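You operate a simulated robot arm through the tools that you are given. There is no shell and no other tool. Be economical: measure what you need, move in short steps, check, and stop when the job is done.

The job below is to be done with a simulated two-armed robot. You get a single attempt, and the scene is never put back.

Task
Wipe up the spill on the top of the grey counter board with the beige cloth and put it back.

The check looks at the end state, three seconds after you hand in, the way a careful person would. Anything else that was tipped, shoved, dropped, spilled or broken makes it a failure. Flat cloth is picked up by pressing the open fingertips on it (5 to 10 N) and closing them slowly along it; thin cloth reads only 2 to 8 mm in the jaws.

Robot
Two 6-joint arms with three-finger grippers on one trunk, on a base that drives. Base frame: it is fixed to the floor where the robot stands at the start and does not move with it; the origin is under the middle of the robot, x ahead of it, y to its left, z up; the surface under the hand at the start is at about z = 1.069. Readings come in m, rad, newtons and seconds.
The left shoulder is at the start at [0.021, 0.17, 1.536], the right one opposite. With the tool pointing down near the work surface each hand reaches from about 0.5 to 0.68 m from the robot's upright axis, wherever it stands, measured 20 degrees to its own side. Payload 2.2 kg a hand.
The tool frame of a hand sits at the grasp point between the pads (the TCP): z along the fingers, y along the line on which they close. The tips reach 0.025 m beyond it. The gripper opens to 0.104 m. The gripper's body begins 0.074 m behind the TCP.
Orientation is that of the tool frame in the base frame, as [roll, pitch, yaw] about the fixed x, y, z axes, in that order (R = Rz(yaw) Ry(pitch) Rx(roll)). With the fingers straight down and closing along the base's y, the tool's x points along the base's -x, its y along +y and its z along -z.

Tools
- The arms move only by the tool send_rows. It takes "left_plan", "right_plan" or both (then of equal length, played together; a hand with none holds still); each is a list of rows, each a list of 7 numbers: the turn, a rotation vector about the tool's x, y, z in units of 4 degrees (1.0 is 4 degrees), then the shift along the tool's x, y, z in units of 30 mm (1.0 is 30 mm), then the opening, from 0 (shut) to 1 (fully open). In form: [[ax, ay, az, x, y, z, hand], ...]. A call has 1 to 10 rows; each row shifts and turns the commanded pose from where the row before left it, along the tool's axes as they then stand. A call with a number of a shift or a turn outside -1 to 1 is refused whole. A row lasts 0.2 s, in which the tool goes at most 0.05 m and 0.15 rad; a call with a longer step from one row to the next is refused whole, and so is a gripper value outside its range. A pose out of reach is approached as far as the arm can. The call stops where the force on the tool passes 40 N (or 10 N more than at its start, if that is more) or the arm is blocked; 0.2 s more then pass. The fingers move at their own pace and stop on an object; they squeeze with about 25 N. The grip force told is the motor's: it shows also when the fingers shut on nothing. Time passes only in rows, and 0.2 s behind the last, so rows that do not move let the fingers close. The reply holds the time, the measured pose of the TCP, the force on the tool along the base axes, the opening and the grip force, in the units named above and with some noise, with the torque about the TCP (base axes, N m) and any sound that the robot's microphone picked up.
- Cameras (640 x 400 px; columns grow to the right, rows downward): "scene" is now at [0.1678, 0.012, 1.4364]; the picture's right is [0.12, -0.99, -0.00], its down [-0.50, -0.06, -0.86] and it looks along [0.85, 0.11, -0.51] (base axes); focal length 275 px, centre (320, 200). "left" rides on the left gripper at [0.082, -0.003, -0.104] in its tool frame; the picture's right is [0.04, 1.00, 0.00], its down [-0.75, 0.03, -0.66] and it looks along [-0.66, 0.03, 0.75] (tool axes); focal length 256 px, centre (320, 200). "right" rides on the right gripper at [0.082, 0.003, -0.104] in its tool frame; the picture's right is [-0.04, 1.00, 0.00], its down [-0.75, -0.03, -0.66] and it looks along [-0.66, -0.03, 0.75] (tool axes); focal length 256 px, centre (320, 200). There is no depth. A picture from a camera that has moved, and an enlarged one, comes with that camera's place and axes in the base frame and with its lens. The place of the scene camera against the robot may be out by one fixed shift of up to 0.012 m in any direction.
- camera(camera): a new picture of that camera. No time passes.
- raise_lower(by): slides the trunk up (or, below 0, down) by that many m; the arms and the scene camera ride with it, the base frame stays. It gives what a move gives, with no picture.
- steer(legs): drives the robot by 1 to 6 legs, each [ahead, left, turn to the left] in m, m and rad, along the robot's own axes; the way and the turn of a leg run together, so that a leg with both is an arc; at most 1.5 m and 3.142 rad a leg. The arms and the cameras ride along, it lands a little off, and it stops where it bumps. It gives what a move gives.
- turn_head(pan, tilt): turns the head with the scene camera to pan (to the left, within 1.047 rad either way) and tilt (down, from -0.506 to 1.204), counted from straight ahead of the robot. It gives what a move gives.
- inspect(camera, box): a new picture of the part [left, top, right, bottom] of that camera's present view, enlarged. No time passes.
- job_done(): hands the job in; it is judged then, once.

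Go step by step. Nothing tells you exact positions but the pictures and the camera data: compare them with the known pose of the tool, close in by small moves and look again before you grip or let go. The budget is 120 turns and 88 pictures, counting those below and the enlarged ones. Unless the task says otherwise, let go and move clear before handing in, and close with one line.

The tools are called after "Call:" as a command line: name --argument value ..., lists and objects as JSON in quotes. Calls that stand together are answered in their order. send_rows: Moves the arms, as the interface text tells. Its arguments: {"type":"object","properties":{"left_plan":{"type":"array"},"right_plan":{"type":"array"}},"required":[]} The other tools are called the same way: raise_lower (by) slides the trunk up or down; steer (legs) drives the base; turn_head (pan, tilt) turns the head that bears the scene camera; camera (camera) takes a picture; inspect (camera, box) takes an enlarged picture of a part of a camera's view; job_done () hands the job in.

At the start:

```text
time_s: 0.0
left_position: [0.5984, 0.1944, 1.2286]
left_tool_rot: [3.141, 0.0, 3.141]
left_ft_force: [-0.1, -0.6, -0.1]
left_wrist_torque: [0.03, 0.02, 0.01]
left_gripper_width: 0.1039
left_grasp_force: 0.1
right_position: [0.5993, -0.1895, 1.2286]
right_tool_rot: [3.14, -0.002, -3.141]
right_ft_force: [0.5, -0.5, 0.3]
right_wrist_torque: [0.02, 0.01, 0.02]
right_gripper_width: 0.1041
right_grasp_force: 0.3
trunk travel left (down, up): [-0.728, 0.013]
robot x, y, heading: [0.0014, 0.0003, 0.0]
head pan, tilt: [0.126, 0.532]
```

scene: 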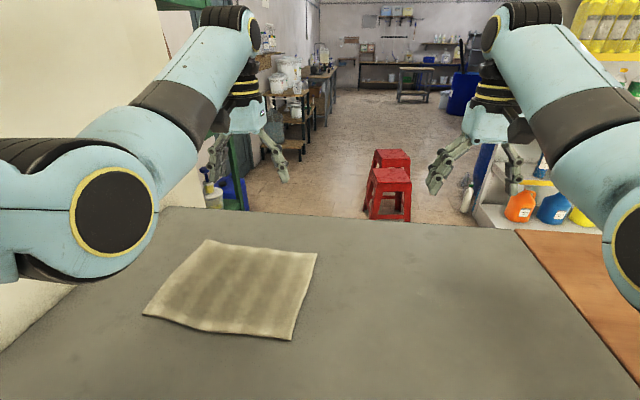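
right: 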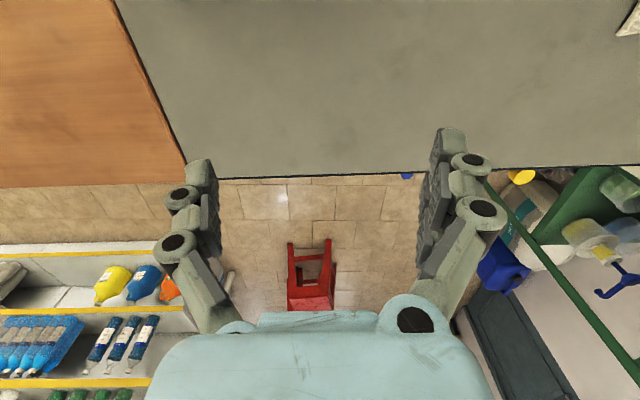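
left: 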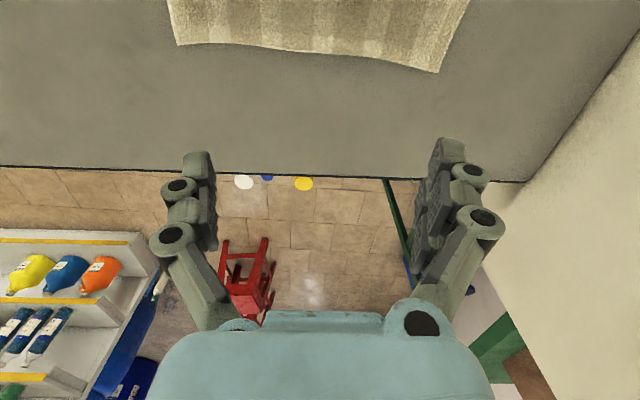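

I see the grey board with the beige cloth on its left part; the spill is not obvious yet. I'll tilt the head down to see the board better.

Call:
turn_head --pan 0.0 --tilt 0.95

Call:
camera --camera "scene"

```text
time_s: 0.9
left_position: [0.5978, 0.1947, 1.2276]
left_tool_rot: [3.14, 0.001, 3.142]
left_ft_force: [0.4, 0.8, -0.8]
left_wrist_torque: [-0.02, 0.01, -0.03]
left_gripper_width: 0.104
left_grasp_force: 0.0
right_position: [0.5991, -0.1908, 1.2289]
right_tool_rot: [3.142, -0.001, 3.141]
right_ft_force: [0.0, 0.1, -0.7]
right_wrist_torque: [-0.01, 0.0, 0.02]
right_gripper_width: 0.1039
right_grasp_force: 0.1
trunk travel left (down, up): [-0.728, 0.013]
robot x, y, heading: [0.001, -0.002, 0.002]
head pan, tilt: [0.0, 0.949]
```

```text
84 pictures are left
camera scene: at [0.1511, 0.0008, 1.402], right [0.0, -1.0, 0.0], down [-0.81, 0.0, -0.58], along [0.58, 0.0, -0.81], focal length 275 px, centre (320, 200)
```

scene: 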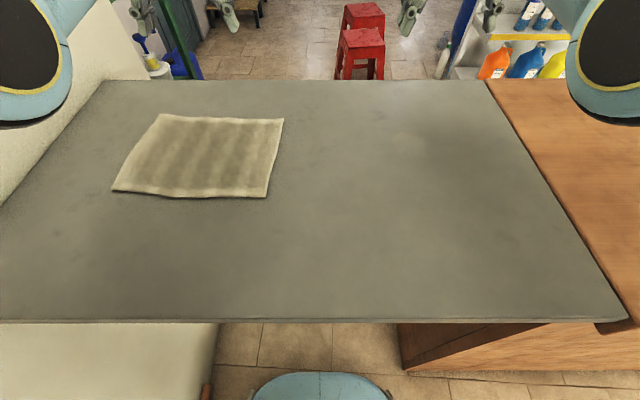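

The board runs from a white support on the left to a wooden counter on the right; the spill is faint, perhaps right of centre. I'll enlarge that.

Call:
inspect --camera "scene" --box '[280, 75, 600, 275]'

Call:
inspect --camera "scene" --box '[0, 125, 320, 325]'

```text
2.00 times, centred on (440, 175) of scene
camera zoom: at [0.1511, 0.0008, 1.402], right [0.0, -1.0, 0.0], down [-0.81, 0.0, -0.58], along [0.58, 0.0, -0.81], focal length 550 px, centre (80, 250)
```

zoom: 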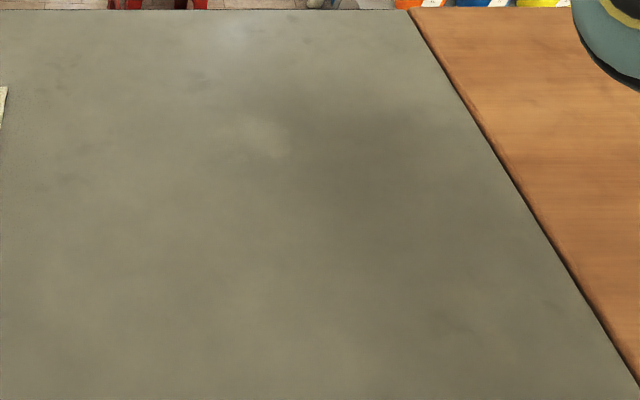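

```text
2.00 times, centred on (160, 225) of scene
camera zoom: at [0.1511, 0.0008, 1.402], right [0.0, -1.0, 0.0], down [-0.81, 0.0, -0.58], along [0.58, 0.0, -0.81], focal length 550 px, centre (640, 150)
```

zoom: 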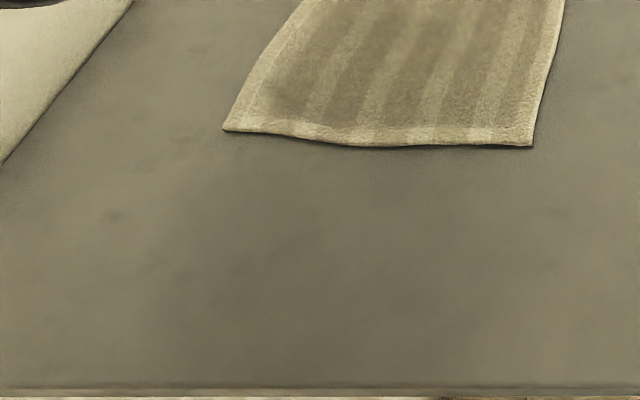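

No distinct spill yet; dark patches may be arm shadows. I'll pan to both sides to see whether the board or another board shows the spill.

Call:
turn_head --pan -1.0 --tilt 0.6

Call:
camera --camera "scene"

Call:
turn_head --pan 1.0 --tilt 0.7

Call:
camera --camera "scene"

```text
time_s: 2.1
left_position: [0.5987, 0.1949, 1.2288]
left_tool_rot: [3.141, -0.001, 3.141]
left_ft_force: [0.5, 0.0, -0.2]
left_wrist_torque: [0.04, -0.01, 0.0]
left_gripper_width: 0.1039
left_grasp_force: 0.0
right_position: [0.5992, -0.1901, 1.2283]
right_tool_rot: [3.141, -0.001, -3.14]
right_ft_force: [-0.6, 0.3, -0.2]
right_wrist_torque: [0.0, -0.01, -0.04]
right_gripper_width: 0.1039
right_grasp_force: 0.0
trunk travel left (down, up): [-0.728, 0.013]
robot x, y, heading: [0.0023, 0.003, 0.001]
head pan, tilt: [-1.0, 0.6]
```

```text
81 pictures are left
camera scene: at [0.1261, -0.0735, 1.4303], right [-0.84, -0.54, 0.0], down [-0.31, 0.48, -0.82], along [0.45, -0.69, -0.57], focal length 275 px, centre (320, 200)
```

scene: 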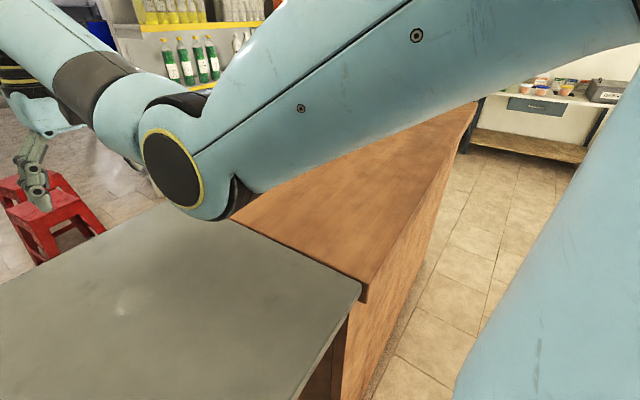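

```text
time_s: 4.1
left_position: [0.5983, 0.1943, 1.2292]
left_tool_rot: [-3.141, 0.0, -3.14]
left_ft_force: [-0.1, -0.6, -0.2]
left_wrist_torque: [0.0, -0.02, 0.02]
left_gripper_width: 0.1039
left_grasp_force: 0.0
right_position: [0.5994, -0.1908, 1.2283]
right_tool_rot: [-3.141, 0.001, 3.141]
right_ft_force: [-0.6, -0.7, 0.0]
right_wrist_torque: [0.0, -0.01, 0.01]
right_gripper_width: 0.1038
right_grasp_force: 0.1
trunk travel left (down, up): [-0.728, 0.013]
robot x, y, heading: [-0.0008, 0.0014, -0.002]
head pan, tilt: [1.0, 0.7]
```

```text
80 pictures are left
camera scene: at [0.1243, 0.0723, 1.4217], right [0.84, -0.54, 0.0], down [-0.35, -0.54, -0.76], along [0.41, 0.64, -0.64], focal length 275 px, centre (320, 200)
```

scene: 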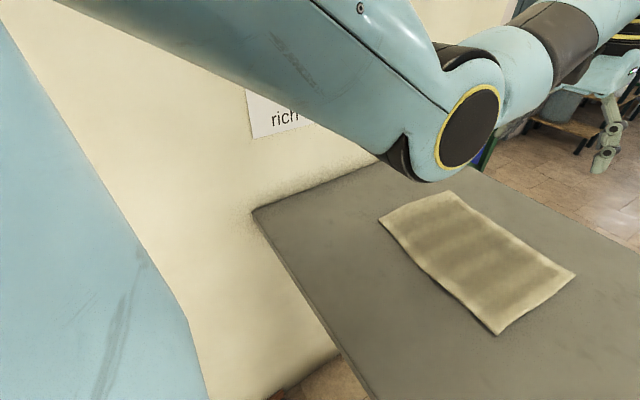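

The board's faint bright and dark spots near (0.5, -0.15) may be the spill. I'll pitch the right hand so its camera looks straight down there.

Call:
send_rows --right_plan '[[0, 1, 0, 0, 0, -0.3, 1], [0, 1, 0, 0, 0, -0.3, 1], [0, 1, 0, 0, 0, -0.3, 1], [0, 1, 0, 0, 0, 0, 1], [0, 1, 0, 0, 0, 0, 1], [0, 1, 0, 0, 0, 0, 1], [0, 1, 0, 0, 0, 0, 1], [0, 1, 0, 0, 0, 0, 1], [0, 1, 0, 0, 0, 0, 1]]'

Call:
camera --camera "right"

Call:
turn_head --pan 0 --tilt 0.95

Call:
camera --camera "scene"

```text
time_s: 6.1
left_position: [0.5984, 0.1942, 1.2288]
left_tool_rot: [3.141, -0.001, 3.141]
left_ft_force: [0.5, 0.8, -0.8]
left_wrist_torque: [-0.03, -0.01, 0.0]
left_gripper_width: 0.1041
left_grasp_force: 0.0
right_position: [0.5603, -0.1931, 1.2557]
right_tool_rot: [3.141, -0.556, 3.141]
right_ft_force: [-0.1, -0.3, -0.4]
right_wrist_torque: [-0.01, -0.05, 0.0]
right_gripper_width: 0.1039
right_grasp_force: 0.0
right hand out of reach, approached as far as the arm can: row 1, 2, 5, 6, 7, 8, 9
trunk travel left (down, up): [-0.728, 0.013]
robot x, y, heading: [0.0014, 0.0006, 0.002]
head pan, tilt: [1.0, 0.7]
```

```text
79 pictures are left
camera right: at [0.5474, -0.1896, 1.3861], right [0.03, 1.0, -0.02], down [0.99, -0.03, 0.16], along [0.16, -0.03, -0.99], focal length 256 px, centre (320, 200)
```

right: 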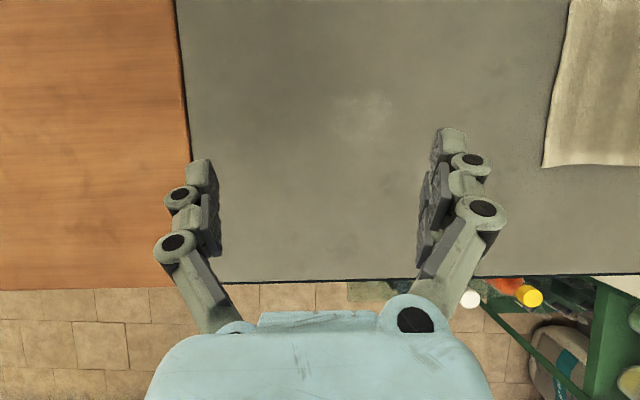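

```text
time_s: 7.3
left_position: [0.5974, 0.1958, 1.2267]
left_tool_rot: [-3.141, 0.0, -3.141]
left_ft_force: [-0.2, 0.3, 0.4]
left_wrist_torque: [-0.01, -0.01, 0.04]
left_gripper_width: 0.104
left_grasp_force: 0.0
right_position: [0.5612, -0.1946, 1.2551]
right_tool_rot: [3.142, -0.556, -3.14]
right_ft_force: [-0.3, -0.3, -0.1]
right_wrist_torque: [-0.02, 0.02, -0.02]
right_gripper_width: 0.1039
right_grasp_force: 0.1
trunk travel left (down, up): [-0.728, 0.013]
robot x, y, heading: [-0.0022, 0.0001, 0.001]
head pan, tilt: [0.0, 0.949]
```

```text
78 pictures are left
camera scene: at [0.1511, 0.0009, 1.4019], right [0.0, -1.0, 0.0], down [-0.81, 0.0, -0.58], along [0.58, 0.0, -0.81], focal length 275 px, centre (320, 200)
```

scene: 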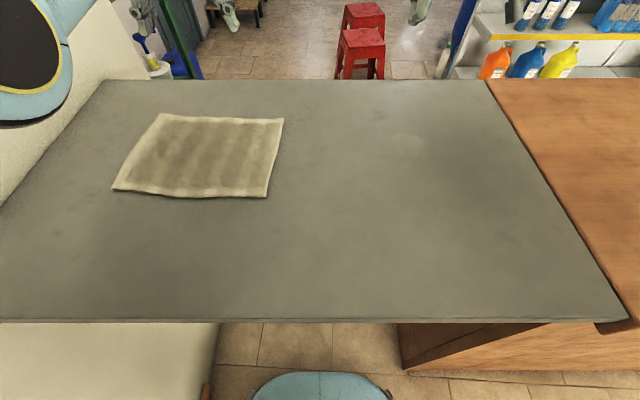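

A pale patch shows near (0.49, -0.14). I'll enlarge it in both views.

Call:
inspect --camera "right" --box '[190, 0, 510, 200]'

Call:
inspect --camera "scene" --box '[340, 100, 500, 200]'

```text
2.00 times, centred on (350, 100) of right
camera zoom: at [0.5473, -0.1896, 1.386], right [0.03, 1.0, -0.02], down [0.99, -0.03, 0.16], along [0.16, -0.03, -0.99], focal length 512 px, centre (260, 400)
```

zoom: 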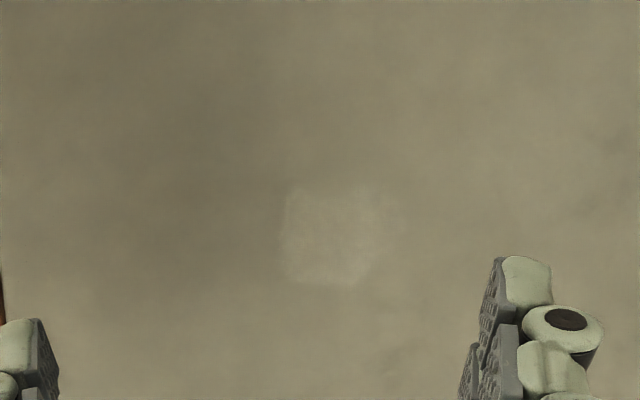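

```text
4.00 times, centred on (420, 150) of scene
camera zoom: at [0.1511, 0.0009, 1.4019], right [0.0, -1.0, 0.0], down [-0.81, 0.0, -0.58], along [0.58, 0.0, -0.81], focal length 1100 px, centre (-80, 400)
```

zoom: 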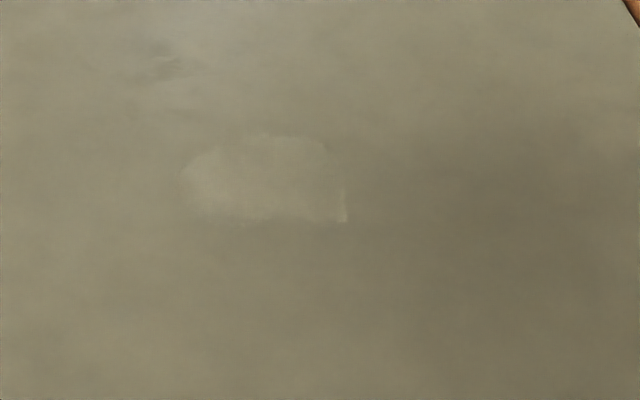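

The spill is a pale patch at about x 0.47–0.535, y −0.19 to −0.11; the cloth covers x 0.40–0.59, y 0.07–0.315. I'll back off 5 cm for better reach and put the right hand upright again, above the cloth's right edge.

Call:
send_rows --right_plan '[[0, -1, 0, 0, 0, 0, 1], [0, -1, 0, 0, 0, 0, 1], [0, -1, 0, 0, 0, 0, 1], [0, -1, 0, 0, 0, 0, 1], [0, -1, 0, 0, 0, 0, 1], [0, -1, 0, 0, 0, 0, 1], [0, -1, 0, 0, 0, 0, 1], [0, -1, 0, 0, 0, 0, 1]]'

Call:
steer --legs '[[-0.05, 0, 0]]'

```text
time_s: 9.2
left_position: [0.5989, 0.1944, 1.2279]
left_tool_rot: [-3.141, 0.0, -3.142]
left_ft_force: [-1.2, 0.7, 0.5]
left_wrist_torque: [0.04, -0.04, -0.02]
left_gripper_width: 0.1041
left_grasp_force: 0.2
right_position: [0.6749, -0.1854, 1.2406]
right_tool_rot: [-3.141, 0.001, 3.141]
right_ft_force: [0.1, -0.3, 0.0]
right_wrist_torque: [-0.01, 0.01, -0.01]
right_gripper_width: 0.104
right_grasp_force: 0.1
right hand out of reach, approached as far as the arm can: row 1, 2, 3, 4, 5, 6, 7, 8
trunk travel left (down, up): [-0.728, 0.013]
robot x, y, heading: [-0.002, -0.0002, 0.004]
head pan, tilt: [0.0, 0.949]
```

```text
time_s: 10.1
left_position: [0.55, 0.1942, 1.2288]
left_tool_rot: [-3.141, -0.002, 3.141]
left_ft_force: [0.5, 0.5, 0.6]
left_wrist_torque: [0.01, -0.03, -0.03]
left_gripper_width: 0.1042
left_grasp_force: 0.0
right_position: [0.624, -0.1855, 1.2392]
right_tool_rot: [-3.141, -0.002, 3.14]
right_ft_force: [0.1, -0.4, -0.3]
right_wrist_torque: [0.02, 0.0, 0.0]
right_gripper_width: 0.1038
right_grasp_force: 0.1
trunk travel left (down, up): [-0.728, 0.013]
robot x, y, heading: [-0.045, -0.004, 0.003]
head pan, tilt: [0.0, 0.949]
```

Next I move the left hand out of the way and bring the right hand above the cloth's right edge near (0.49, 0.10).

Call:
send_rows --left_plan '[[0, 0, 0, 0, 1, -0.5, 1], [0, 0, 0, 0, 1, -0.5, 1], [0, 0, 0, 0, 1, -0.5, 1], [0, 0, 0, 0, 1, 0, 1], [0, 0, 0, 0, 0.7, 0, 1], [0, 0, 0, 0, 0, 0, 1], [0, 0, 0, 0, 0, 0, 1], [0, 0, 0, 0, 0, 0, 1], [0, 0, 0, 0, 0, 0, 1], [0, 0, 0, 0, 0, 0, 1]]' --right_plan '[[0, 0, 0, 0.4, 0.95, 0.1, 0.45], [0, 0, 0, 0.4, 0.95, 0.1, 0.45], [0, 0, 0, 0.4, 0.95, 0.1, 0.45], [0, 0, 0, 0.4, 0.95, 0.1, 0.45], [0, 0, 0, 0.4, 0.95, 0.1, 0.45], [0, 0, 0, 0.4, 0.95, 0.1, 0.45], [0, 0, 0, 0.4, 0.95, 0.1, 0.45], [0, 0, 0, 0.4, 0.95, 0.1, 0.45], [0, 0, 0, 0.4, 0.95, 0.1, 0.45], [0, 0, 0, 0.4, 0.95, 0.1, 0.45]]'

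Call:
camera --camera "scene"

Call:
camera --camera "right"

```text
time_s: 12.3
left_position: [0.5659, 0.3354, 1.2618]
left_tool_rot: [-3.14, 0.0, 3.141]
left_ft_force: [-0.4, 0.4, 0.0]
left_wrist_torque: [0.01, -0.02, -0.02]
left_gripper_width: 0.1041
left_grasp_force: 0.0
left hand out of reach, approached as far as the arm can: row 1, 2, 3
right_position: [0.568, 0.0186, 1.2132]
right_tool_rot: [3.142, 0.0, 3.136]
right_ft_force: [0.3, 0.5, -0.4]
right_wrist_torque: [0.0, 0.0, -0.01]
right_gripper_width: 0.0468
right_grasp_force: 0.0
right hand out of reach, approached as far as the arm can: row 1, 2, 3, 4, 6, 8, 9, 10
trunk travel left (down, up): [-0.728, 0.013]
robot x, y, heading: [-0.0513, -0.001, 0.002]
head pan, tilt: [0.0, 0.949]
```

```text
75 pictures are left
camera scene: at [0.1009, 0.0012, 1.4019], right [0.0, -1.0, 0.0], down [-0.81, 0.0, -0.58], along [0.58, 0.0, -0.81], focal length 275 px, centre (320, 200)
```

scene: 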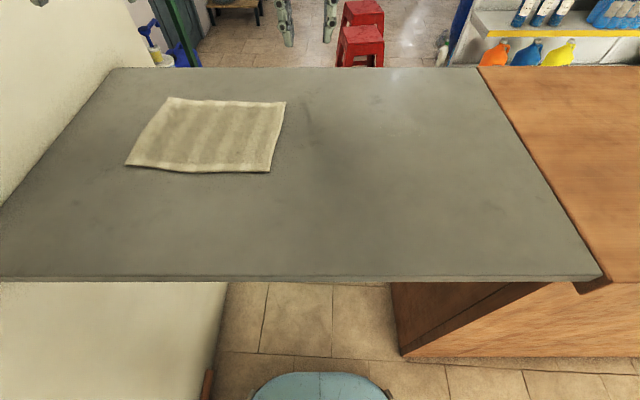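

```text
74 pictures are left
camera right: at [0.4872, 0.0243, 1.3162], right [0.05, 1.0, 0.0], down [0.75, -0.03, 0.66], along [0.66, -0.03, -0.75], focal length 256 px, centre (320, 200)
```

right: 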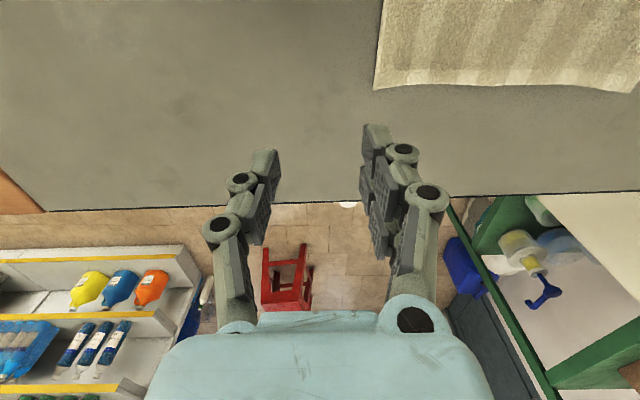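

The right hand lagged its command at this height; I'll nudge it in smaller steps while descending.

Call:
send_rows --right_plan '[[0, 0, 0, 0.4, 0, 0.3, 0.45], [0, 0, 0, 0.4, 0, 0.3, 0.45], [0, 0, 0, 0.4, 0, 0.3, 0.45], [0, 0, 0, 0.4, 0.3, 0.3, 0.45], [0, 0, 0, 0.4, 0.5, 0, 0.45], [0, 0, 0, 0, 0.5, 0, 0.45]]'

```text
time_s: 13.7
left_position: [0.568, 0.3366, 1.2609]
left_tool_rot: [-3.141, -0.002, 3.141]
left_ft_force: [0.1, -0.3, 0.1]
left_wrist_torque: [0.04, 0.0, -0.05]
left_gripper_width: 0.1039
left_grasp_force: 0.2
right_position: [0.5589, 0.016, 1.1659]
right_tool_rot: [-3.139, -0.002, 3.131]
right_ft_force: [1.0, 0.4, -0.8]
right_wrist_torque: [0.01, 0.01, 0.03]
right_gripper_width: 0.047
right_grasp_force: 0.0
right hand out of reach, approached as far as the arm can: row 1, 2, 3, 4, 5, 6
trunk travel left (down, up): [-0.728, 0.013]
robot x, y, heading: [-0.0483, 0.0024, -0.006]
head pan, tilt: [0.0, 0.949]
```

The right hand can't cross the midline any further. Better: clear both hands, turn the robot about 0.4 rad to the right, and do all work with the left hand, which then has both cloth and spill on its own side.

Call:
send_rows --right_plan '[[0, 0, 0, 0, -1, -0.3, 0.45], [0, 0, 0, 0, -1, -0.3, 0.45], [0, 0, 0, 0, -1, -0.3, 0.45], [0, 0, 0, 0, -1, -0.3, 0.45], [0, 0, 0, 0, -1, -0.3, 0.45], [0, 0, 0, 0, -1, -0.3, 0.45], [0, 0, 0, 0, -1, -0.3, 0.45]]'

Call:
steer --legs '[[0, 0, -0.4]]'

```text
time_s: 15.3
left_position: [0.5675, 0.3343, 1.2613]
left_tool_rot: [3.139, 0.001, 3.141]
left_ft_force: [0.3, -0.3, 0.3]
left_wrist_torque: [0.05, -0.01, 0.01]
left_gripper_width: 0.1038
left_grasp_force: 0.0
right_position: [0.6191, -0.1705, 1.2175]
right_tool_rot: [3.138, -0.002, 3.141]
right_ft_force: [-0.1, 0.3, -0.3]
right_wrist_torque: [0.02, -0.01, 0.0]
right_gripper_width: 0.0466
right_grasp_force: 0.0
right hand out of reach, approached as far as the arm can: row 1, 2, 3, 4, 5, 6, 7
trunk travel left (down, up): [-0.728, 0.013]
robot x, y, heading: [-0.05, -0.0002, 0.001]
head pan, tilt: [0.0, 0.949]
```

```text
time_s: 16.9
left_position: [0.6496, 0.0684, 1.2619]
left_tool_rot: [3.14, 0.001, 2.739]
left_ft_force: [-0.5, -0.4, -0.2]
left_wrist_torque: [0.04, 0.01, 0.01]
left_gripper_width: 0.104
left_grasp_force: 0.1
right_position: [0.4981, -0.4182, 1.2165]
right_tool_rot: [-3.141, -0.004, 2.74]
right_ft_force: [-0.5, -0.2, 0.0]
right_wrist_torque: [0.02, 0.01, -0.01]
right_gripper_width: 0.0467
right_grasp_force: 0.1
trunk travel left (down, up): [-0.728, 0.013]
robot x, y, heading: [-0.0474, -0.0032, -0.4]
head pan, tilt: [0.0, 0.949]
```

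The turn went cleanly. Now I square up the left hand (yaw back to π) while lowering it a bit.

Call:
send_rows --left_plan '[[0, 0, -0.95, 0.3, 0, 0.5, 0.45], [0, 0, -0.95, 0.3, 0, 0.5, 0.45], [0, 0, -0.95, 0.3, 0, 0.5, 0.45], [0, 0, -0.95, 0.3, 0, 0.5, 0.45], [0, 0, -0.95, 0.3, 0, 0.5, 0.45], [0, 0, -0.98, 0.3, 0, 0.5, 0.45]]'

Call:
turn_head --pan 0.4 --tilt 0.85

Call:
camera --camera "scene"

```text
time_s: 18.3
left_position: [0.5959, 0.0813, 1.1711]
left_tool_rot: [-3.14, 0.001, 3.141]
left_ft_force: [-0.7, 0.1, 0.4]
left_wrist_torque: [0.03, -0.02, 0.04]
left_gripper_width: 0.0467
left_grasp_force: 0.1
right_position: [0.4981, -0.4176, 1.2174]
right_tool_rot: [-3.142, -0.004, 2.74]
right_ft_force: [-0.1, 0.2, -0.6]
right_wrist_torque: [0.01, -0.01, 0.0]
right_gripper_width: 0.0467
right_grasp_force: 0.1
trunk travel left (down, up): [-0.728, 0.013]
robot x, y, heading: [-0.0516, 0.0003, -0.406]
head pan, tilt: [0.0, 0.949]
```

```text
time_s: 19.1
left_position: [0.5984, 0.0798, 1.1698]
left_tool_rot: [3.141, 0.001, 3.138]
left_ft_force: [0.1, -1.7, -0.3]
left_wrist_torque: [-0.02, 0.02, 0.0]
left_gripper_width: 0.0467
left_grasp_force: 0.0
right_position: [0.4989, -0.4172, 1.2179]
right_tool_rot: [3.141, -0.003, 2.741]
right_ft_force: [-0.1, -0.3, -0.5]
right_wrist_torque: [0.0, 0.0, -0.02]
right_gripper_width: 0.0469
right_grasp_force: 0.0
trunk travel left (down, up): [-0.728, 0.013]
robot x, y, heading: [-0.0495, -0.0001, -0.4]
head pan, tilt: [0.4, 0.85]
```

```text
73 pictures are left
camera scene: at [0.1008, -0.0271, 1.4094], right [0.0, -1.0, 0.0], down [-0.75, 0.0, -0.66], along [0.66, 0.0, -0.75], focal length 275 px, centre (320, 200)
```

scene: 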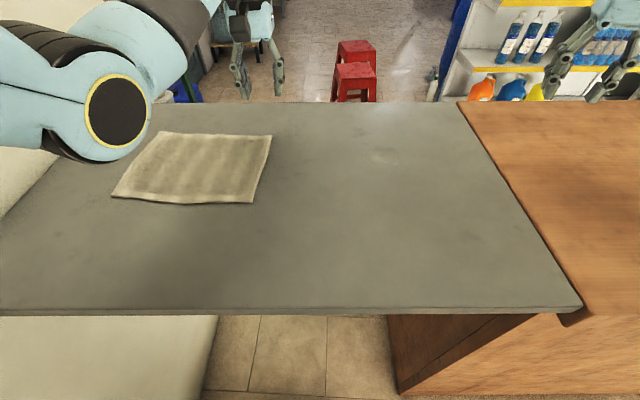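

The hand is square now. I'll move it over the cloth's right edge, aiming at (0.49, 0.118), 3 cm above the cloth.

Call:
send_rows --left_plan '[[0, 0, 0, 0.6, 0.2, 0.15, 0.45], [0, 0, 0, 0.6, 0.2, 0.15, 0.45], [0, 0, 0, 0.6, 0.2, 0.15, 0.45], [0, 0, 0, 0.6, 0.2, 0.15, 0.45], [0, 0, 0, 0.6, 0.2, 0.2, 0.45], [0, 0, 0, 0.6, 0.2, 0.2, 0.45]]'

Call:
camera --camera "scene"

Call:
camera --camera "left"

```text
time_s: 20.6
left_position: [0.4951, 0.1183, 1.1267]
left_tool_rot: [-3.14, 0.004, 3.138]
left_ft_force: [-0.2, 0.0, -0.4]
left_wrist_torque: [-0.03, -0.01, 0.02]
left_gripper_width: 0.0469
left_grasp_force: 0.0
left hand out of reach, approached as far as the arm can: row 3, 4, 5
right_position: [0.4988, -0.4168, 1.2174]
right_tool_rot: [-3.141, -0.002, 2.739]
right_ft_force: [0.2, 0.1, 0.0]
right_wrist_torque: [-0.04, -0.02, 0.01]
right_gripper_width: 0.0468
right_grasp_force: 0.2
trunk travel left (down, up): [-0.728, 0.013]
robot x, y, heading: [-0.0507, -0.0003, -0.404]
head pan, tilt: [0.4, 0.85]
```

```text
72 pictures are left
camera scene: at [0.1002, -0.0265, 1.4095], right [0.0, -1.0, 0.0], down [-0.75, 0.0, -0.66], along [0.66, 0.0, -0.75], focal length 275 px, centre (320, 200)
```

scene: 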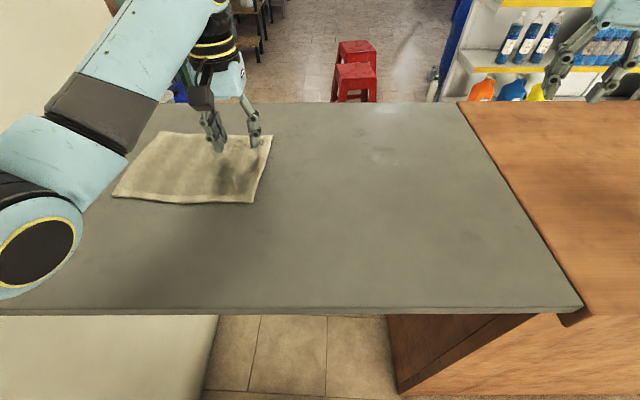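

```text
71 pictures are left
camera left: at [0.4135, 0.1163, 1.2295], right [-0.04, 1.0, 0.0], down [0.75, 0.03, 0.66], along [0.66, 0.02, -0.75], focal length 256 px, centre (320, 200)
```

left: 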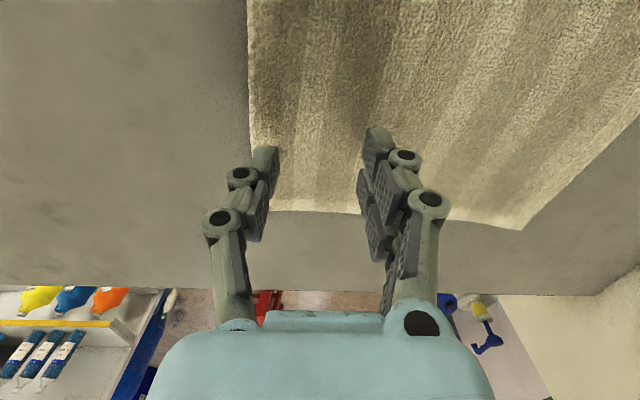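

The fingers line up over the cloth, but the elbow looks low near the board's front edge. I'll lift, then back off a bit and turn further right so the arm works more extended.

Call:
send_rows --left_plan '[[0, 0, 0, -0.6, 0, -0.5, 0.45], [0, 0, 0, -0.6, 0, -0.6, 0.45], [0, 0, 0, -0.6, 0, -0.6, 0.45], [0, 0, 0, -0.6, 0, -0.3, 0.45]]'

Call:
steer --legs '[[-0.055, -0.023, -0.25]]'

Call:
turn_head --pan 0.65 --tilt 0.8

Call:
camera --camera "scene"

```text
time_s: 21.6
left_position: [0.5783, 0.1171, 1.1728]
left_tool_rot: [3.141, 0.0, 3.138]
left_ft_force: [-0.5, -0.3, -0.4]
left_wrist_torque: [0.0, 0.06, 0.0]
left_gripper_width: 0.0469
left_grasp_force: 0.2
left hand out of reach, approached as far as the arm can: row 1, 2, 3
right_position: [0.4995, -0.4172, 1.2174]
right_tool_rot: [3.142, -0.004, 2.74]
right_ft_force: [-0.3, 0.1, -0.1]
right_wrist_torque: [0.0, -0.02, 0.0]
right_gripper_width: 0.0468
right_grasp_force: 0.1
trunk travel left (down, up): [-0.728, 0.013]
robot x, y, heading: [-0.0505, -0.0002, -0.403]
head pan, tilt: [0.4, 0.85]
```

```text
time_s: 22.8
left_position: [0.5294, -0.0334, 1.1719]
left_tool_rot: [-3.141, 0.001, 2.888]
left_ft_force: [-0.3, -1.0, -0.1]
left_wrist_torque: [0.01, -0.04, 0.05]
left_gripper_width: 0.0469
left_grasp_force: 0.0
right_position: [0.3203, -0.5317, 1.2171]
right_tool_rot: [3.14, -0.003, 2.493]
right_ft_force: [-0.3, -0.3, 0.1]
right_wrist_torque: [0.02, 0.0, -0.01]
right_gripper_width: 0.0468
right_grasp_force: 0.1
trunk travel left (down, up): [-0.728, 0.013]
robot x, y, heading: [-0.1075, 0.0066, -0.652]
head pan, tilt: [0.4, 0.85]
```

```text
time_s: 23.6
left_position: [0.5286, -0.0323, 1.1725]
left_tool_rot: [-3.141, 0.0, 2.89]
left_ft_force: [0.9, -0.1, -0.4]
left_wrist_torque: [-0.02, 0.04, -0.02]
left_gripper_width: 0.0467
left_grasp_force: 0.0
right_position: [0.3192, -0.5303, 1.2169]
right_tool_rot: [-3.141, -0.004, 2.492]
right_ft_force: [-0.6, -0.1, 0.2]
right_wrist_torque: [0.0, 0.02, -0.02]
right_gripper_width: 0.0467
right_grasp_force: 0.0
trunk travel left (down, up): [-0.728, 0.013]
robot x, y, heading: [-0.1113, 0.0078, -0.658]
head pan, tilt: [0.649, 0.799]
```

```text
70 pictures are left
camera scene: at [0.0358, -0.0338, 1.4134], right [0.0, -1.0, 0.0], down [-0.72, 0.0, -0.7], along [0.7, 0.0, -0.72], focal length 275 px, centre (320, 200)
```

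scene: 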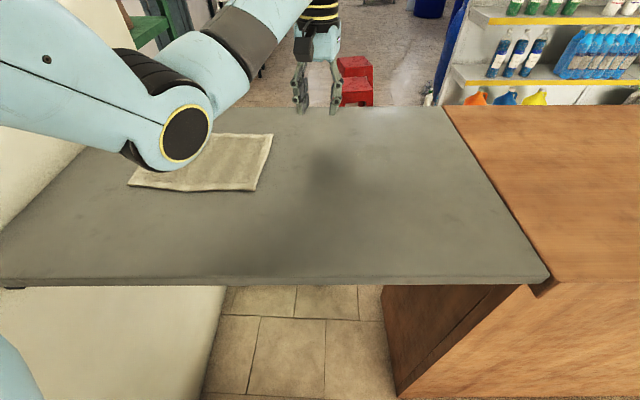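

Elbow sits higher now. I'll square the hand again and move it over the cloth edge.

Call:
send_rows --left_plan '[[0, 0, -0.9, 0.1, 0.5, 0, 0.45], [0, 0, -0.9, 0.1, 0.5, 0, 0.45], [0, 0, -0.9, 0.1, 0.5, 0, 0.45], [0, 0, -0.9, 0.1, 0.5, 0, 0.45], [0, 0, 0, 0.2, 0.6, 0.2, 0.45], [0, 0, 0, 0.2, 0.6, 0.2, 0.45], [0, 0, 0, 0.2, 0.6, 0.3, 0.45], [0, 0, 0, 0.2, 0.6, 0.3, 0.45], [0, 0, 0, 0, 0.5, 0.3, 0.45]]'

Call:
camera --camera "scene"

Call:
camera --camera "left"

```text
time_s: 25.6
left_position: [0.5041, 0.1176, 1.1337]
left_tool_rot: [3.141, 0.001, 3.141]
left_ft_force: [0.6, 0.9, 0.2]
left_wrist_torque: [0.0, 0.03, 0.03]
left_gripper_width: 0.0468
left_grasp_force: 0.0
right_position: [0.3201, -0.5309, 1.2178]
right_tool_rot: [3.141, -0.001, 2.49]
right_ft_force: [-0.3, 0.2, -0.1]
right_wrist_torque: [-0.01, 0.0, -0.02]
right_gripper_width: 0.0467
right_grasp_force: 0.0
trunk travel left (down, up): [-0.728, 0.013]
robot x, y, heading: [-0.1082, 0.0104, -0.661]
head pan, tilt: [0.649, 0.799]
```

```text
69 pictures are left
camera scene: at [0.036, -0.0329, 1.4135], right [0.0, -1.0, 0.0], down [-0.72, 0.0, -0.7], along [0.7, 0.0, -0.72], focal length 275 px, centre (320, 200)
```

scene: 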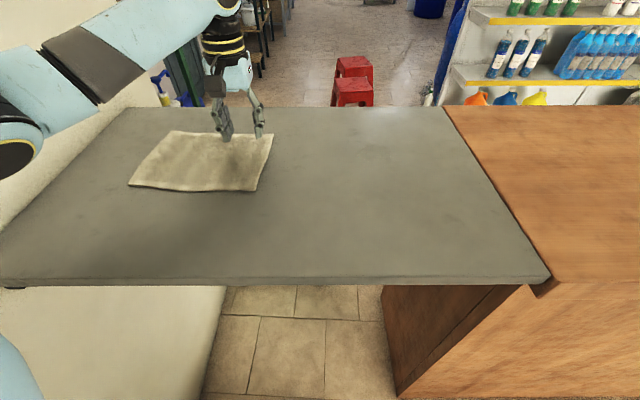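

```text
68 pictures are left
camera left: at [0.4222, 0.1134, 1.2359], right [-0.04, 1.0, 0.0], down [0.75, 0.03, 0.66], along [0.66, 0.03, -0.75], focal length 256 px, centre (320, 200)
```

left: 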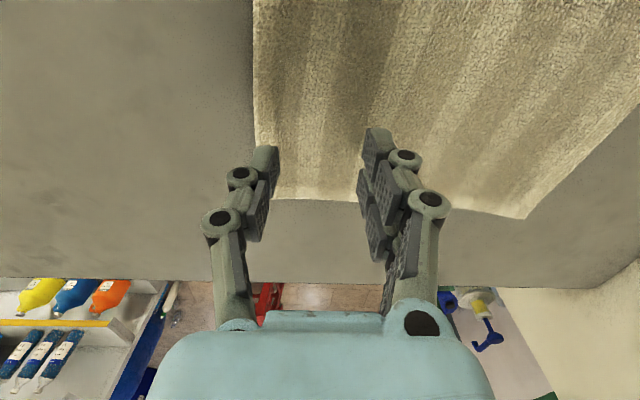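

Aligned. Descending to just above the cloth, then pressing in small steps.

Call:
send_rows --left_plan '[[0, 0, 0, 0.4, 0, 0.3, 0.45], [0, 0, 0, 0, 0, 0.3, 0.45], [0, 0, 0, 0, 0, 0.3, 0.45], [0, 0, 0, 0, 0, 0.15, 0.45], [0, 0, 0, 0, 0, 0, 0.45]]'

```text
time_s: 26.8
left_position: [0.4909, 0.1151, 1.1022]
left_tool_rot: [3.14, 0.001, 3.141]
left_ft_force: [-0.4, 0.4, 0.4]
left_wrist_torque: [0.01, 0.02, 0.02]
left_gripper_width: 0.0469
left_grasp_force: 0.0
right_position: [0.3192, -0.5312, 1.2168]
right_tool_rot: [-3.141, -0.004, 2.491]
right_ft_force: [0.3, -0.3, 0.9]
right_wrist_torque: [0.01, 0.01, 0.01]
right_gripper_width: 0.0467
right_grasp_force: 0.1
trunk travel left (down, up): [-0.728, 0.013]
robot x, y, heading: [-0.1069, 0.0077, -0.651]
head pan, tilt: [0.649, 0.799]
```

Call:
send_rows --left_plan '[[0, 0, 0, 0, 0, 0.1, 0.45], [0, 0, 0, 0, 0, 0.07, 0.45], [0, 0, 0, 0, 0, 0, 0.45]]'

```text
time_s: 27.6
left_position: [0.4905, 0.1138, 1.0991]
left_tool_rot: [-3.141, 0.003, 3.141]
left_ft_force: [0.9, -0.6, 6.6]
left_wrist_torque: [0.01, -0.02, 0.01]
left_gripper_width: 0.0469
left_grasp_force: 0.0
right_position: [0.3194, -0.5307, 1.2178]
right_tool_rot: [-3.142, -0.004, 2.491]
right_ft_force: [0.0, 0.4, 0.9]
right_wrist_torque: [0.02, 0.0, -0.03]
right_gripper_width: 0.0469
right_grasp_force: 0.1
trunk travel left (down, up): [-0.728, 0.013]
robot x, y, heading: [-0.1087, 0.005, -0.654]
head pan, tilt: [0.649, 0.799]
```

The tips press with 6.6 N. Closing slowly now.

Call:
send_rows --left_plan '[[0, 0, 0, 0, 0, 0, 0.4], [0, 0, 0, 0, 0, 0, 0.35], [0, 0, 0, 0, 0, 0, 0.3], [0, 0, 0, 0, 0, 0, 0.25], [0, 0, 0, 0, 0, 0, 0.2], [0, 0, 0, 0, 0, 0, 0.15], [0, 0, 0, 0, 0, 0, 0.1], [0, 0, 0, 0, 0, 0, 0.05], [0, 0, 0, 0, 0, 0, 0], [0, 0, 0, 0, 0, 0, 0]]'

Call:
camera --camera "left"

```text
time_s: 29.8
left_position: [0.4903, 0.1153, 1.0971]
left_tool_rot: [3.141, 0.001, -3.141]
left_ft_force: [-0.9, 0.5, 6.1]
left_wrist_torque: [-0.01, 0.03, -0.01]
left_gripper_width: 0.0053
left_grasp_force: 25.1
right_position: [0.3204, -0.5304, 1.2183]
right_tool_rot: [-3.141, -0.002, 2.49]
right_ft_force: [0.2, 0.0, -0.1]
right_wrist_torque: [-0.02, 0.0, 0.02]
right_gripper_width: 0.0468
right_grasp_force: 0.0
trunk travel left (down, up): [-0.728, 0.013]
robot x, y, heading: [-0.1116, 0.0111, -0.654]
head pan, tilt: [0.649, 0.799]
```

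```text
67 pictures are left
camera left: at [0.4088, 0.1127, 1.1996], right [-0.04, 1.0, 0.0], down [0.75, 0.03, 0.66], along [0.66, 0.03, -0.75], focal length 256 px, centre (320, 200)
```

left: 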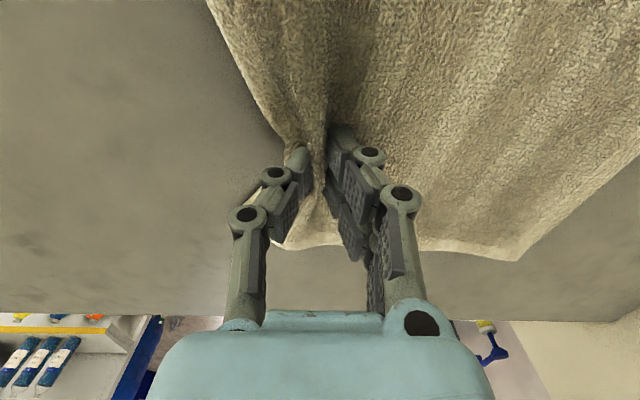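

Cloth is gripped (5.3 mm). I lift a few millimetres and drag it to the right so the rest trails flat.

Call:
send_rows --left_plan '[[0, 0, 0, 0, 0, -0.2, 0], [0, 0, 0, 0, -0.4, -0.1, 0], [0, 0, 0, 0, -0.7, 0, 0], [0, 0, 0, 0, -0.7, 0, 0], [0, 0, 0, 0, -0.7, 0, 0], [0, 0, 0, 0, -0.7, 0, 0], [0, 0, 0, 0, -0.7, 0, 0], [0, 0, 0, 0, -0.7, 0, 0], [0, 0, 0, 0, -0.7, 0, 0]]'

Call:
camera --camera "scene"

Call:
camera --camera "left"

```text
time_s: 31.8
left_position: [0.4923, -0.0435, 1.1034]
left_tool_rot: [3.14, -0.002, 3.14]
left_ft_force: [-0.4, 0.1, 0.4]
left_wrist_torque: [0.02, 0.0, -0.02]
left_gripper_width: 0.0052
left_grasp_force: 24.8
right_position: [0.3191, -0.5319, 1.2161]
right_tool_rot: [3.141, -0.003, 2.491]
right_ft_force: [-0.3, -0.4, 0.0]
right_wrist_torque: [-0.01, 0.02, 0.0]
right_gripper_width: 0.0468
right_grasp_force: 0.0
trunk travel left (down, up): [-0.728, 0.013]
robot x, y, heading: [-0.1123, 0.0104, -0.655]
head pan, tilt: [0.649, 0.799]
```

```text
66 pictures are left
camera scene: at [0.0359, -0.0345, 1.4134], right [0.0, -1.0, 0.0], down [-0.72, 0.0, -0.7], along [0.7, 0.0, -0.72], focal length 275 px, centre (320, 200)
```

scene: 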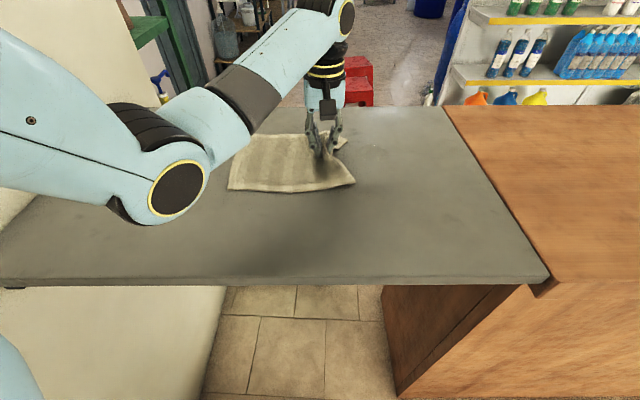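

```text
65 pictures are left
camera left: at [0.4104, -0.0465, 1.2064], right [-0.04, 1.0, 0.0], down [0.75, 0.03, 0.66], along [0.66, 0.03, -0.75], focal length 256 px, centre (320, 200)
```

left: 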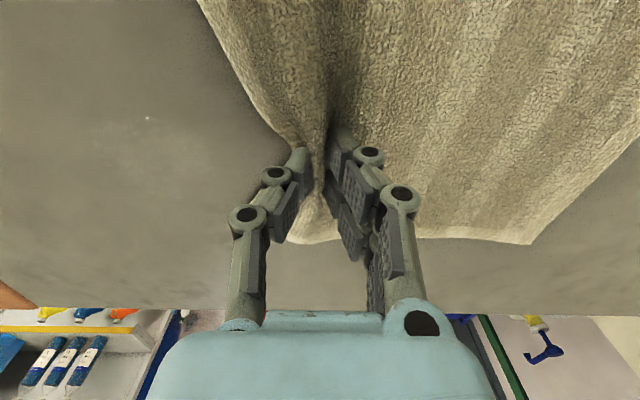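

The cloth trails flat. Spill is visible at left in the wrist view; I'll enlarge to locate it precisely against the tool.

Call:
inspect --camera "left" --box '[60, 50, 300, 200]'

```text
2.67 times, centred on (180, 125) of left
camera zoom: at [0.4104, -0.0465, 1.2064], right [-0.04, 1.0, 0.0], down [0.75, 0.03, 0.66], along [0.66, 0.03, -0.75], focal length 683 px, centre (693, 400)
```

zoom: 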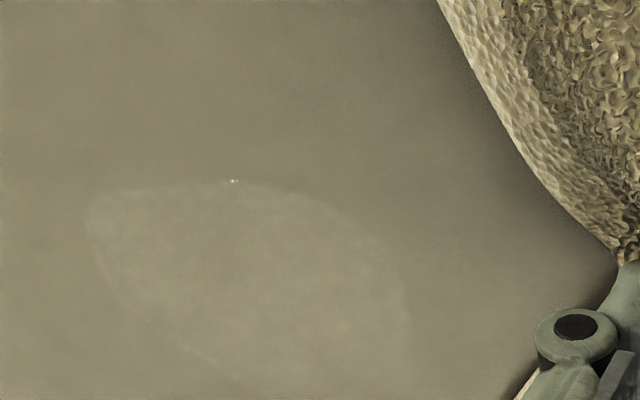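

Spill spans about x 0.474–0.535, y −0.18 to −0.11. I bring the gripped cloth to its near corner and press down gently.

Call:
send_rows --left_plan '[[0, 0, 0, 0.3, -0.6, 0, 0], [0, 0, 0, 0.4, -0.6, 0, 0], [0, 0, 0, 0.3, -0.6, 0, 0], [0, 0, 0, 0, 0, 0.15, 0], [0, 0, 0, 0, 0, 0.1, 0], [0, 0, 0, 0, 0, 0, 0]]'

```text
time_s: 33.2
left_position: [0.4608, -0.0983, 1.0983]
left_tool_rot: [3.14, -0.001, 3.14]
left_ft_force: [-0.2, -0.1, 2.0]
left_wrist_torque: [0.02, -0.03, 0.0]
left_gripper_width: 0.0048
left_grasp_force: 24.4
right_position: [0.319, -0.5315, 1.2182]
right_tool_rot: [-3.14, -0.004, 2.491]
right_ft_force: [0.8, -0.6, -0.8]
right_wrist_torque: [0.0, -0.02, 0.01]
right_gripper_width: 0.0468
right_grasp_force: 0.0
trunk travel left (down, up): [-0.728, 0.013]
robot x, y, heading: [-0.109, 0.0039, -0.654]
head pan, tilt: [0.649, 0.799]
```

Light contact; I add a little pressure and start wiping lanes across the spill.

Call:
send_rows --left_plan '[[0, 0, 0, 0, 0, 0.08, 0], [0, 0, 0, -1, 0, 0, 0], [0, 0, 0, -1, 0, 0, 0], [0, 0, 0, -0.9, 0, 0, 0], [0, 0, 0, 0, -0.45, 0, 0], [0, 0, 0, 1, 0, 0, 0], [0, 0, 0, 1, 0, 0, 0], [0, 0, 0, 0.9, 0, 0, 0], [0, 0, 0, 0, -0.45, 0, 0], [0, 0, 0, 0, 0, 0, 0]]'

Call:
camera --camera "left"

Call:
camera --camera "scene"

```text
time_s: 35.4
left_position: [0.4591, -0.1224, 1.0971]
left_tool_rot: [-3.141, 0.003, 3.14]
left_ft_force: [-2.0, 4.0, 17.9]
left_wrist_torque: [0.16, 0.04, 0.0]
left_gripper_width: 0.0048
left_grasp_force: 25.0
right_position: [0.3188, -0.5301, 1.2192]
right_tool_rot: [-3.141, -0.003, 2.492]
right_ft_force: [-0.4, 1.1, -0.8]
right_wrist_torque: [-0.02, 0.0, 0.03]
right_gripper_width: 0.0464
right_grasp_force: 0.0
trunk travel left (down, up): [-0.728, 0.013]
robot x, y, heading: [-0.1088, 0.0069, -0.654]
head pan, tilt: [0.649, 0.799]
```

```text
63 pictures are left
camera left: at [0.3779, -0.1248, 1.1988], right [-0.04, 1.0, 0.0], down [0.75, 0.03, 0.66], along [0.66, 0.03, -0.75], focal length 256 px, centre (320, 200)
```

left: 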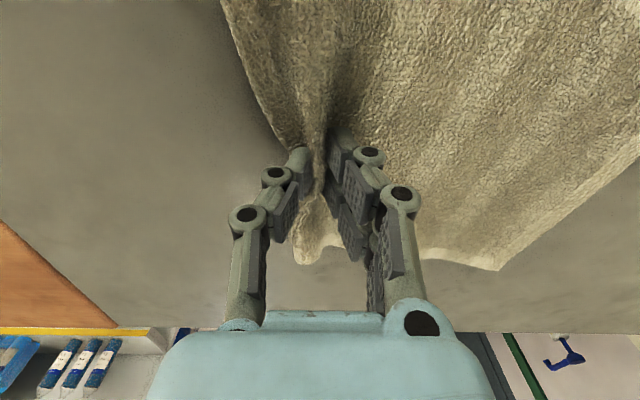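

```text
62 pictures are left
camera scene: at [0.0338, -0.0323, 1.4138], right [0.0, -1.0, 0.0], down [-0.72, 0.0, -0.7], along [0.7, 0.0, -0.72], focal length 275 px, centre (320, 200)
```

scene: 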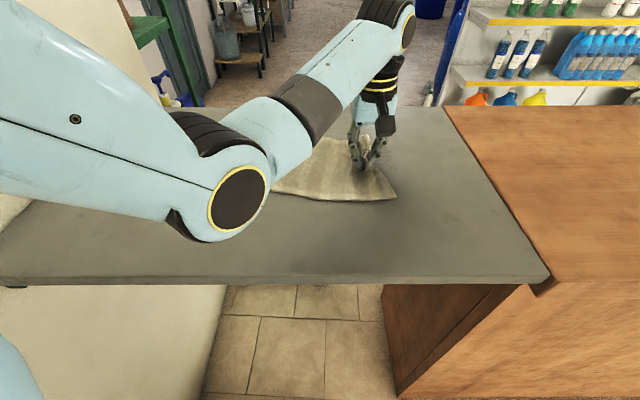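

Pressing a bit hard (18 N); I ease it slightly and continue the lanes toward −y.

Call:
send_rows --left_plan '[[0, 0, 0, -1, 0, -0.04, 0], [0, 0, 0, -1, 0, 0, 0], [0, 0, 0, -0.9, 0, 0, 0], [0, 0, 0, 0, -0.45, 0, 0], [0, 0, 0, 1, 0, 0, 0], [0, 0, 0, 1, 0, 0, 0], [0, 0, 0, 0.9, 0, 0, 0], [0, 0, 0, 0, -0.45, 0, 0], [0, 0, 0, 0, 0, 0, 0]]'

Call:
send_rows --left_plan '[[0, 0, 0, -1, 0, 0, 0], [0, 0, 0, -1, 0, 0, 0], [0, 0, 0, -0.9, 0, 0, 0], [0, 0, 0, 0, -0.45, 0, 0], [0, 0, 0, 1, 0, 0, 0], [0, 0, 0, 1, 0, 0, 0], [0, 0, 0, 0.9, 0, 0, 0], [0, 0, 0, 0, -0.45, 0, 0], [0, 0, 0, 0, 0, 0, 0]]'

```text
time_s: 37.4
left_position: [0.4583, -0.1515, 1.0968]
left_tool_rot: [-3.14, 0.001, 3.139]
left_ft_force: [-1.4, 1.7, 9.7]
left_wrist_torque: [0.04, 0.03, 0.0]
left_gripper_width: 0.005
left_grasp_force: 25.4
right_position: [0.318, -0.532, 1.2179]
right_tool_rot: [-3.141, -0.001, 2.491]
right_ft_force: [-0.5, -0.3, -1.3]
right_wrist_torque: [-0.04, 0.01, 0.03]
right_gripper_width: 0.0468
right_grasp_force: 0.1
trunk travel left (down, up): [-0.728, 0.013]
robot x, y, heading: [-0.1094, 0.006, -0.654]
head pan, tilt: [0.649, 0.799]
```

```text
time_s: 39.4
left_position: [0.4603, -0.1754, 1.0977]
left_tool_rot: [3.142, 0.003, 3.141]
left_ft_force: [-1.4, 3.3, 13.5]
left_wrist_torque: [0.07, 0.03, 0.05]
left_gripper_width: 0.0052
left_grasp_force: 25.0
right_position: [0.3186, -0.5316, 1.2178]
right_tool_rot: [-3.141, -0.001, 2.49]
right_ft_force: [0.2, 0.3, -0.4]
right_wrist_torque: [0.04, 0.0, 0.02]
right_gripper_width: 0.0469
right_grasp_force: 0.0
trunk travel left (down, up): [-0.728, 0.013]
robot x, y, heading: [-0.1071, 0.0062, -0.652]
head pan, tilt: [0.649, 0.799]
```

Call:
send_rows --left_plan '[[0, 0, 0, -1, 0, 0, 0], [0, 0, 0, -1, 0, 0, 0], [0, 0, 0, -0.9, 0, 0, 0], [0, 0, 0, 0, -0.45, 0, 0], [0, 0, 0, 1, 0, 0, 0], [0, 0, 0, 1, 0, 0, 0], [0, 0, 0, 0.9, 0, 0, 0], [0, 0, 0, 0, -0.4, 0, 0], [0, 0, 0, -1, 0, 0, 0], [0, 0, 0, -0.4, 0, 0, 0]]'

Call:
camera --camera "scene"

Call:
camera --camera "left"

```text
time_s: 41.6
left_position: [0.4998, -0.2038, 1.0976]
left_tool_rot: [-3.141, 0.0, 3.141]
left_ft_force: [-0.9, 1.2, 3.9]
left_wrist_torque: [0.01, 0.0, -0.02]
left_gripper_width: 0.0052
left_grasp_force: 25.0
right_position: [0.3188, -0.5307, 1.218]
right_tool_rot: [3.14, -0.003, 2.489]
right_ft_force: [-0.9, 0.4, 0.6]
right_wrist_torque: [0.03, -0.02, 0.0]
right_gripper_width: 0.0471
right_grasp_force: 0.1
trunk travel left (down, up): [-0.728, 0.013]
robot x, y, heading: [-0.11, 0.0078, -0.651]
head pan, tilt: [0.649, 0.799]
```

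```text
61 pictures are left
camera scene: at [0.0348, -0.0336, 1.4136], right [0.0, -1.0, 0.0], down [-0.72, 0.0, -0.7], along [0.7, 0.0, -0.72], focal length 275 px, centre (320, 200)
```

scene: 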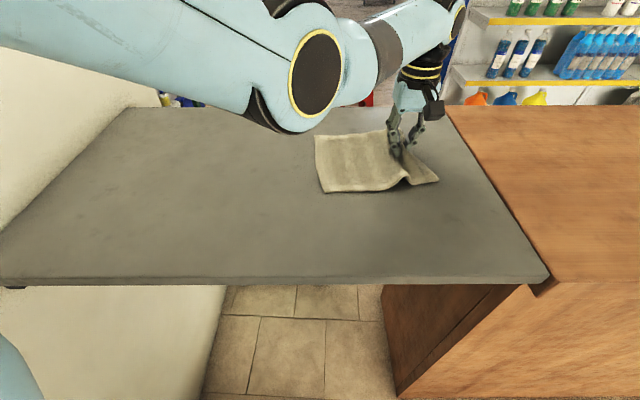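

```text
60 pictures are left
camera left: at [0.4196, -0.2058, 1.1998], right [-0.04, 1.0, 0.0], down [0.75, 0.03, 0.66], along [0.66, 0.03, -0.75], focal length 256 px, centre (320, 200)
```

left: 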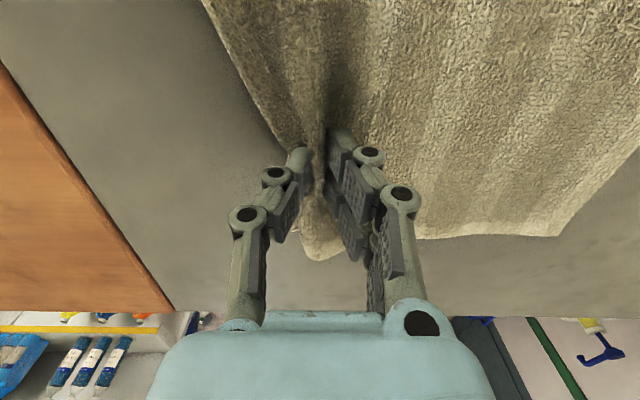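

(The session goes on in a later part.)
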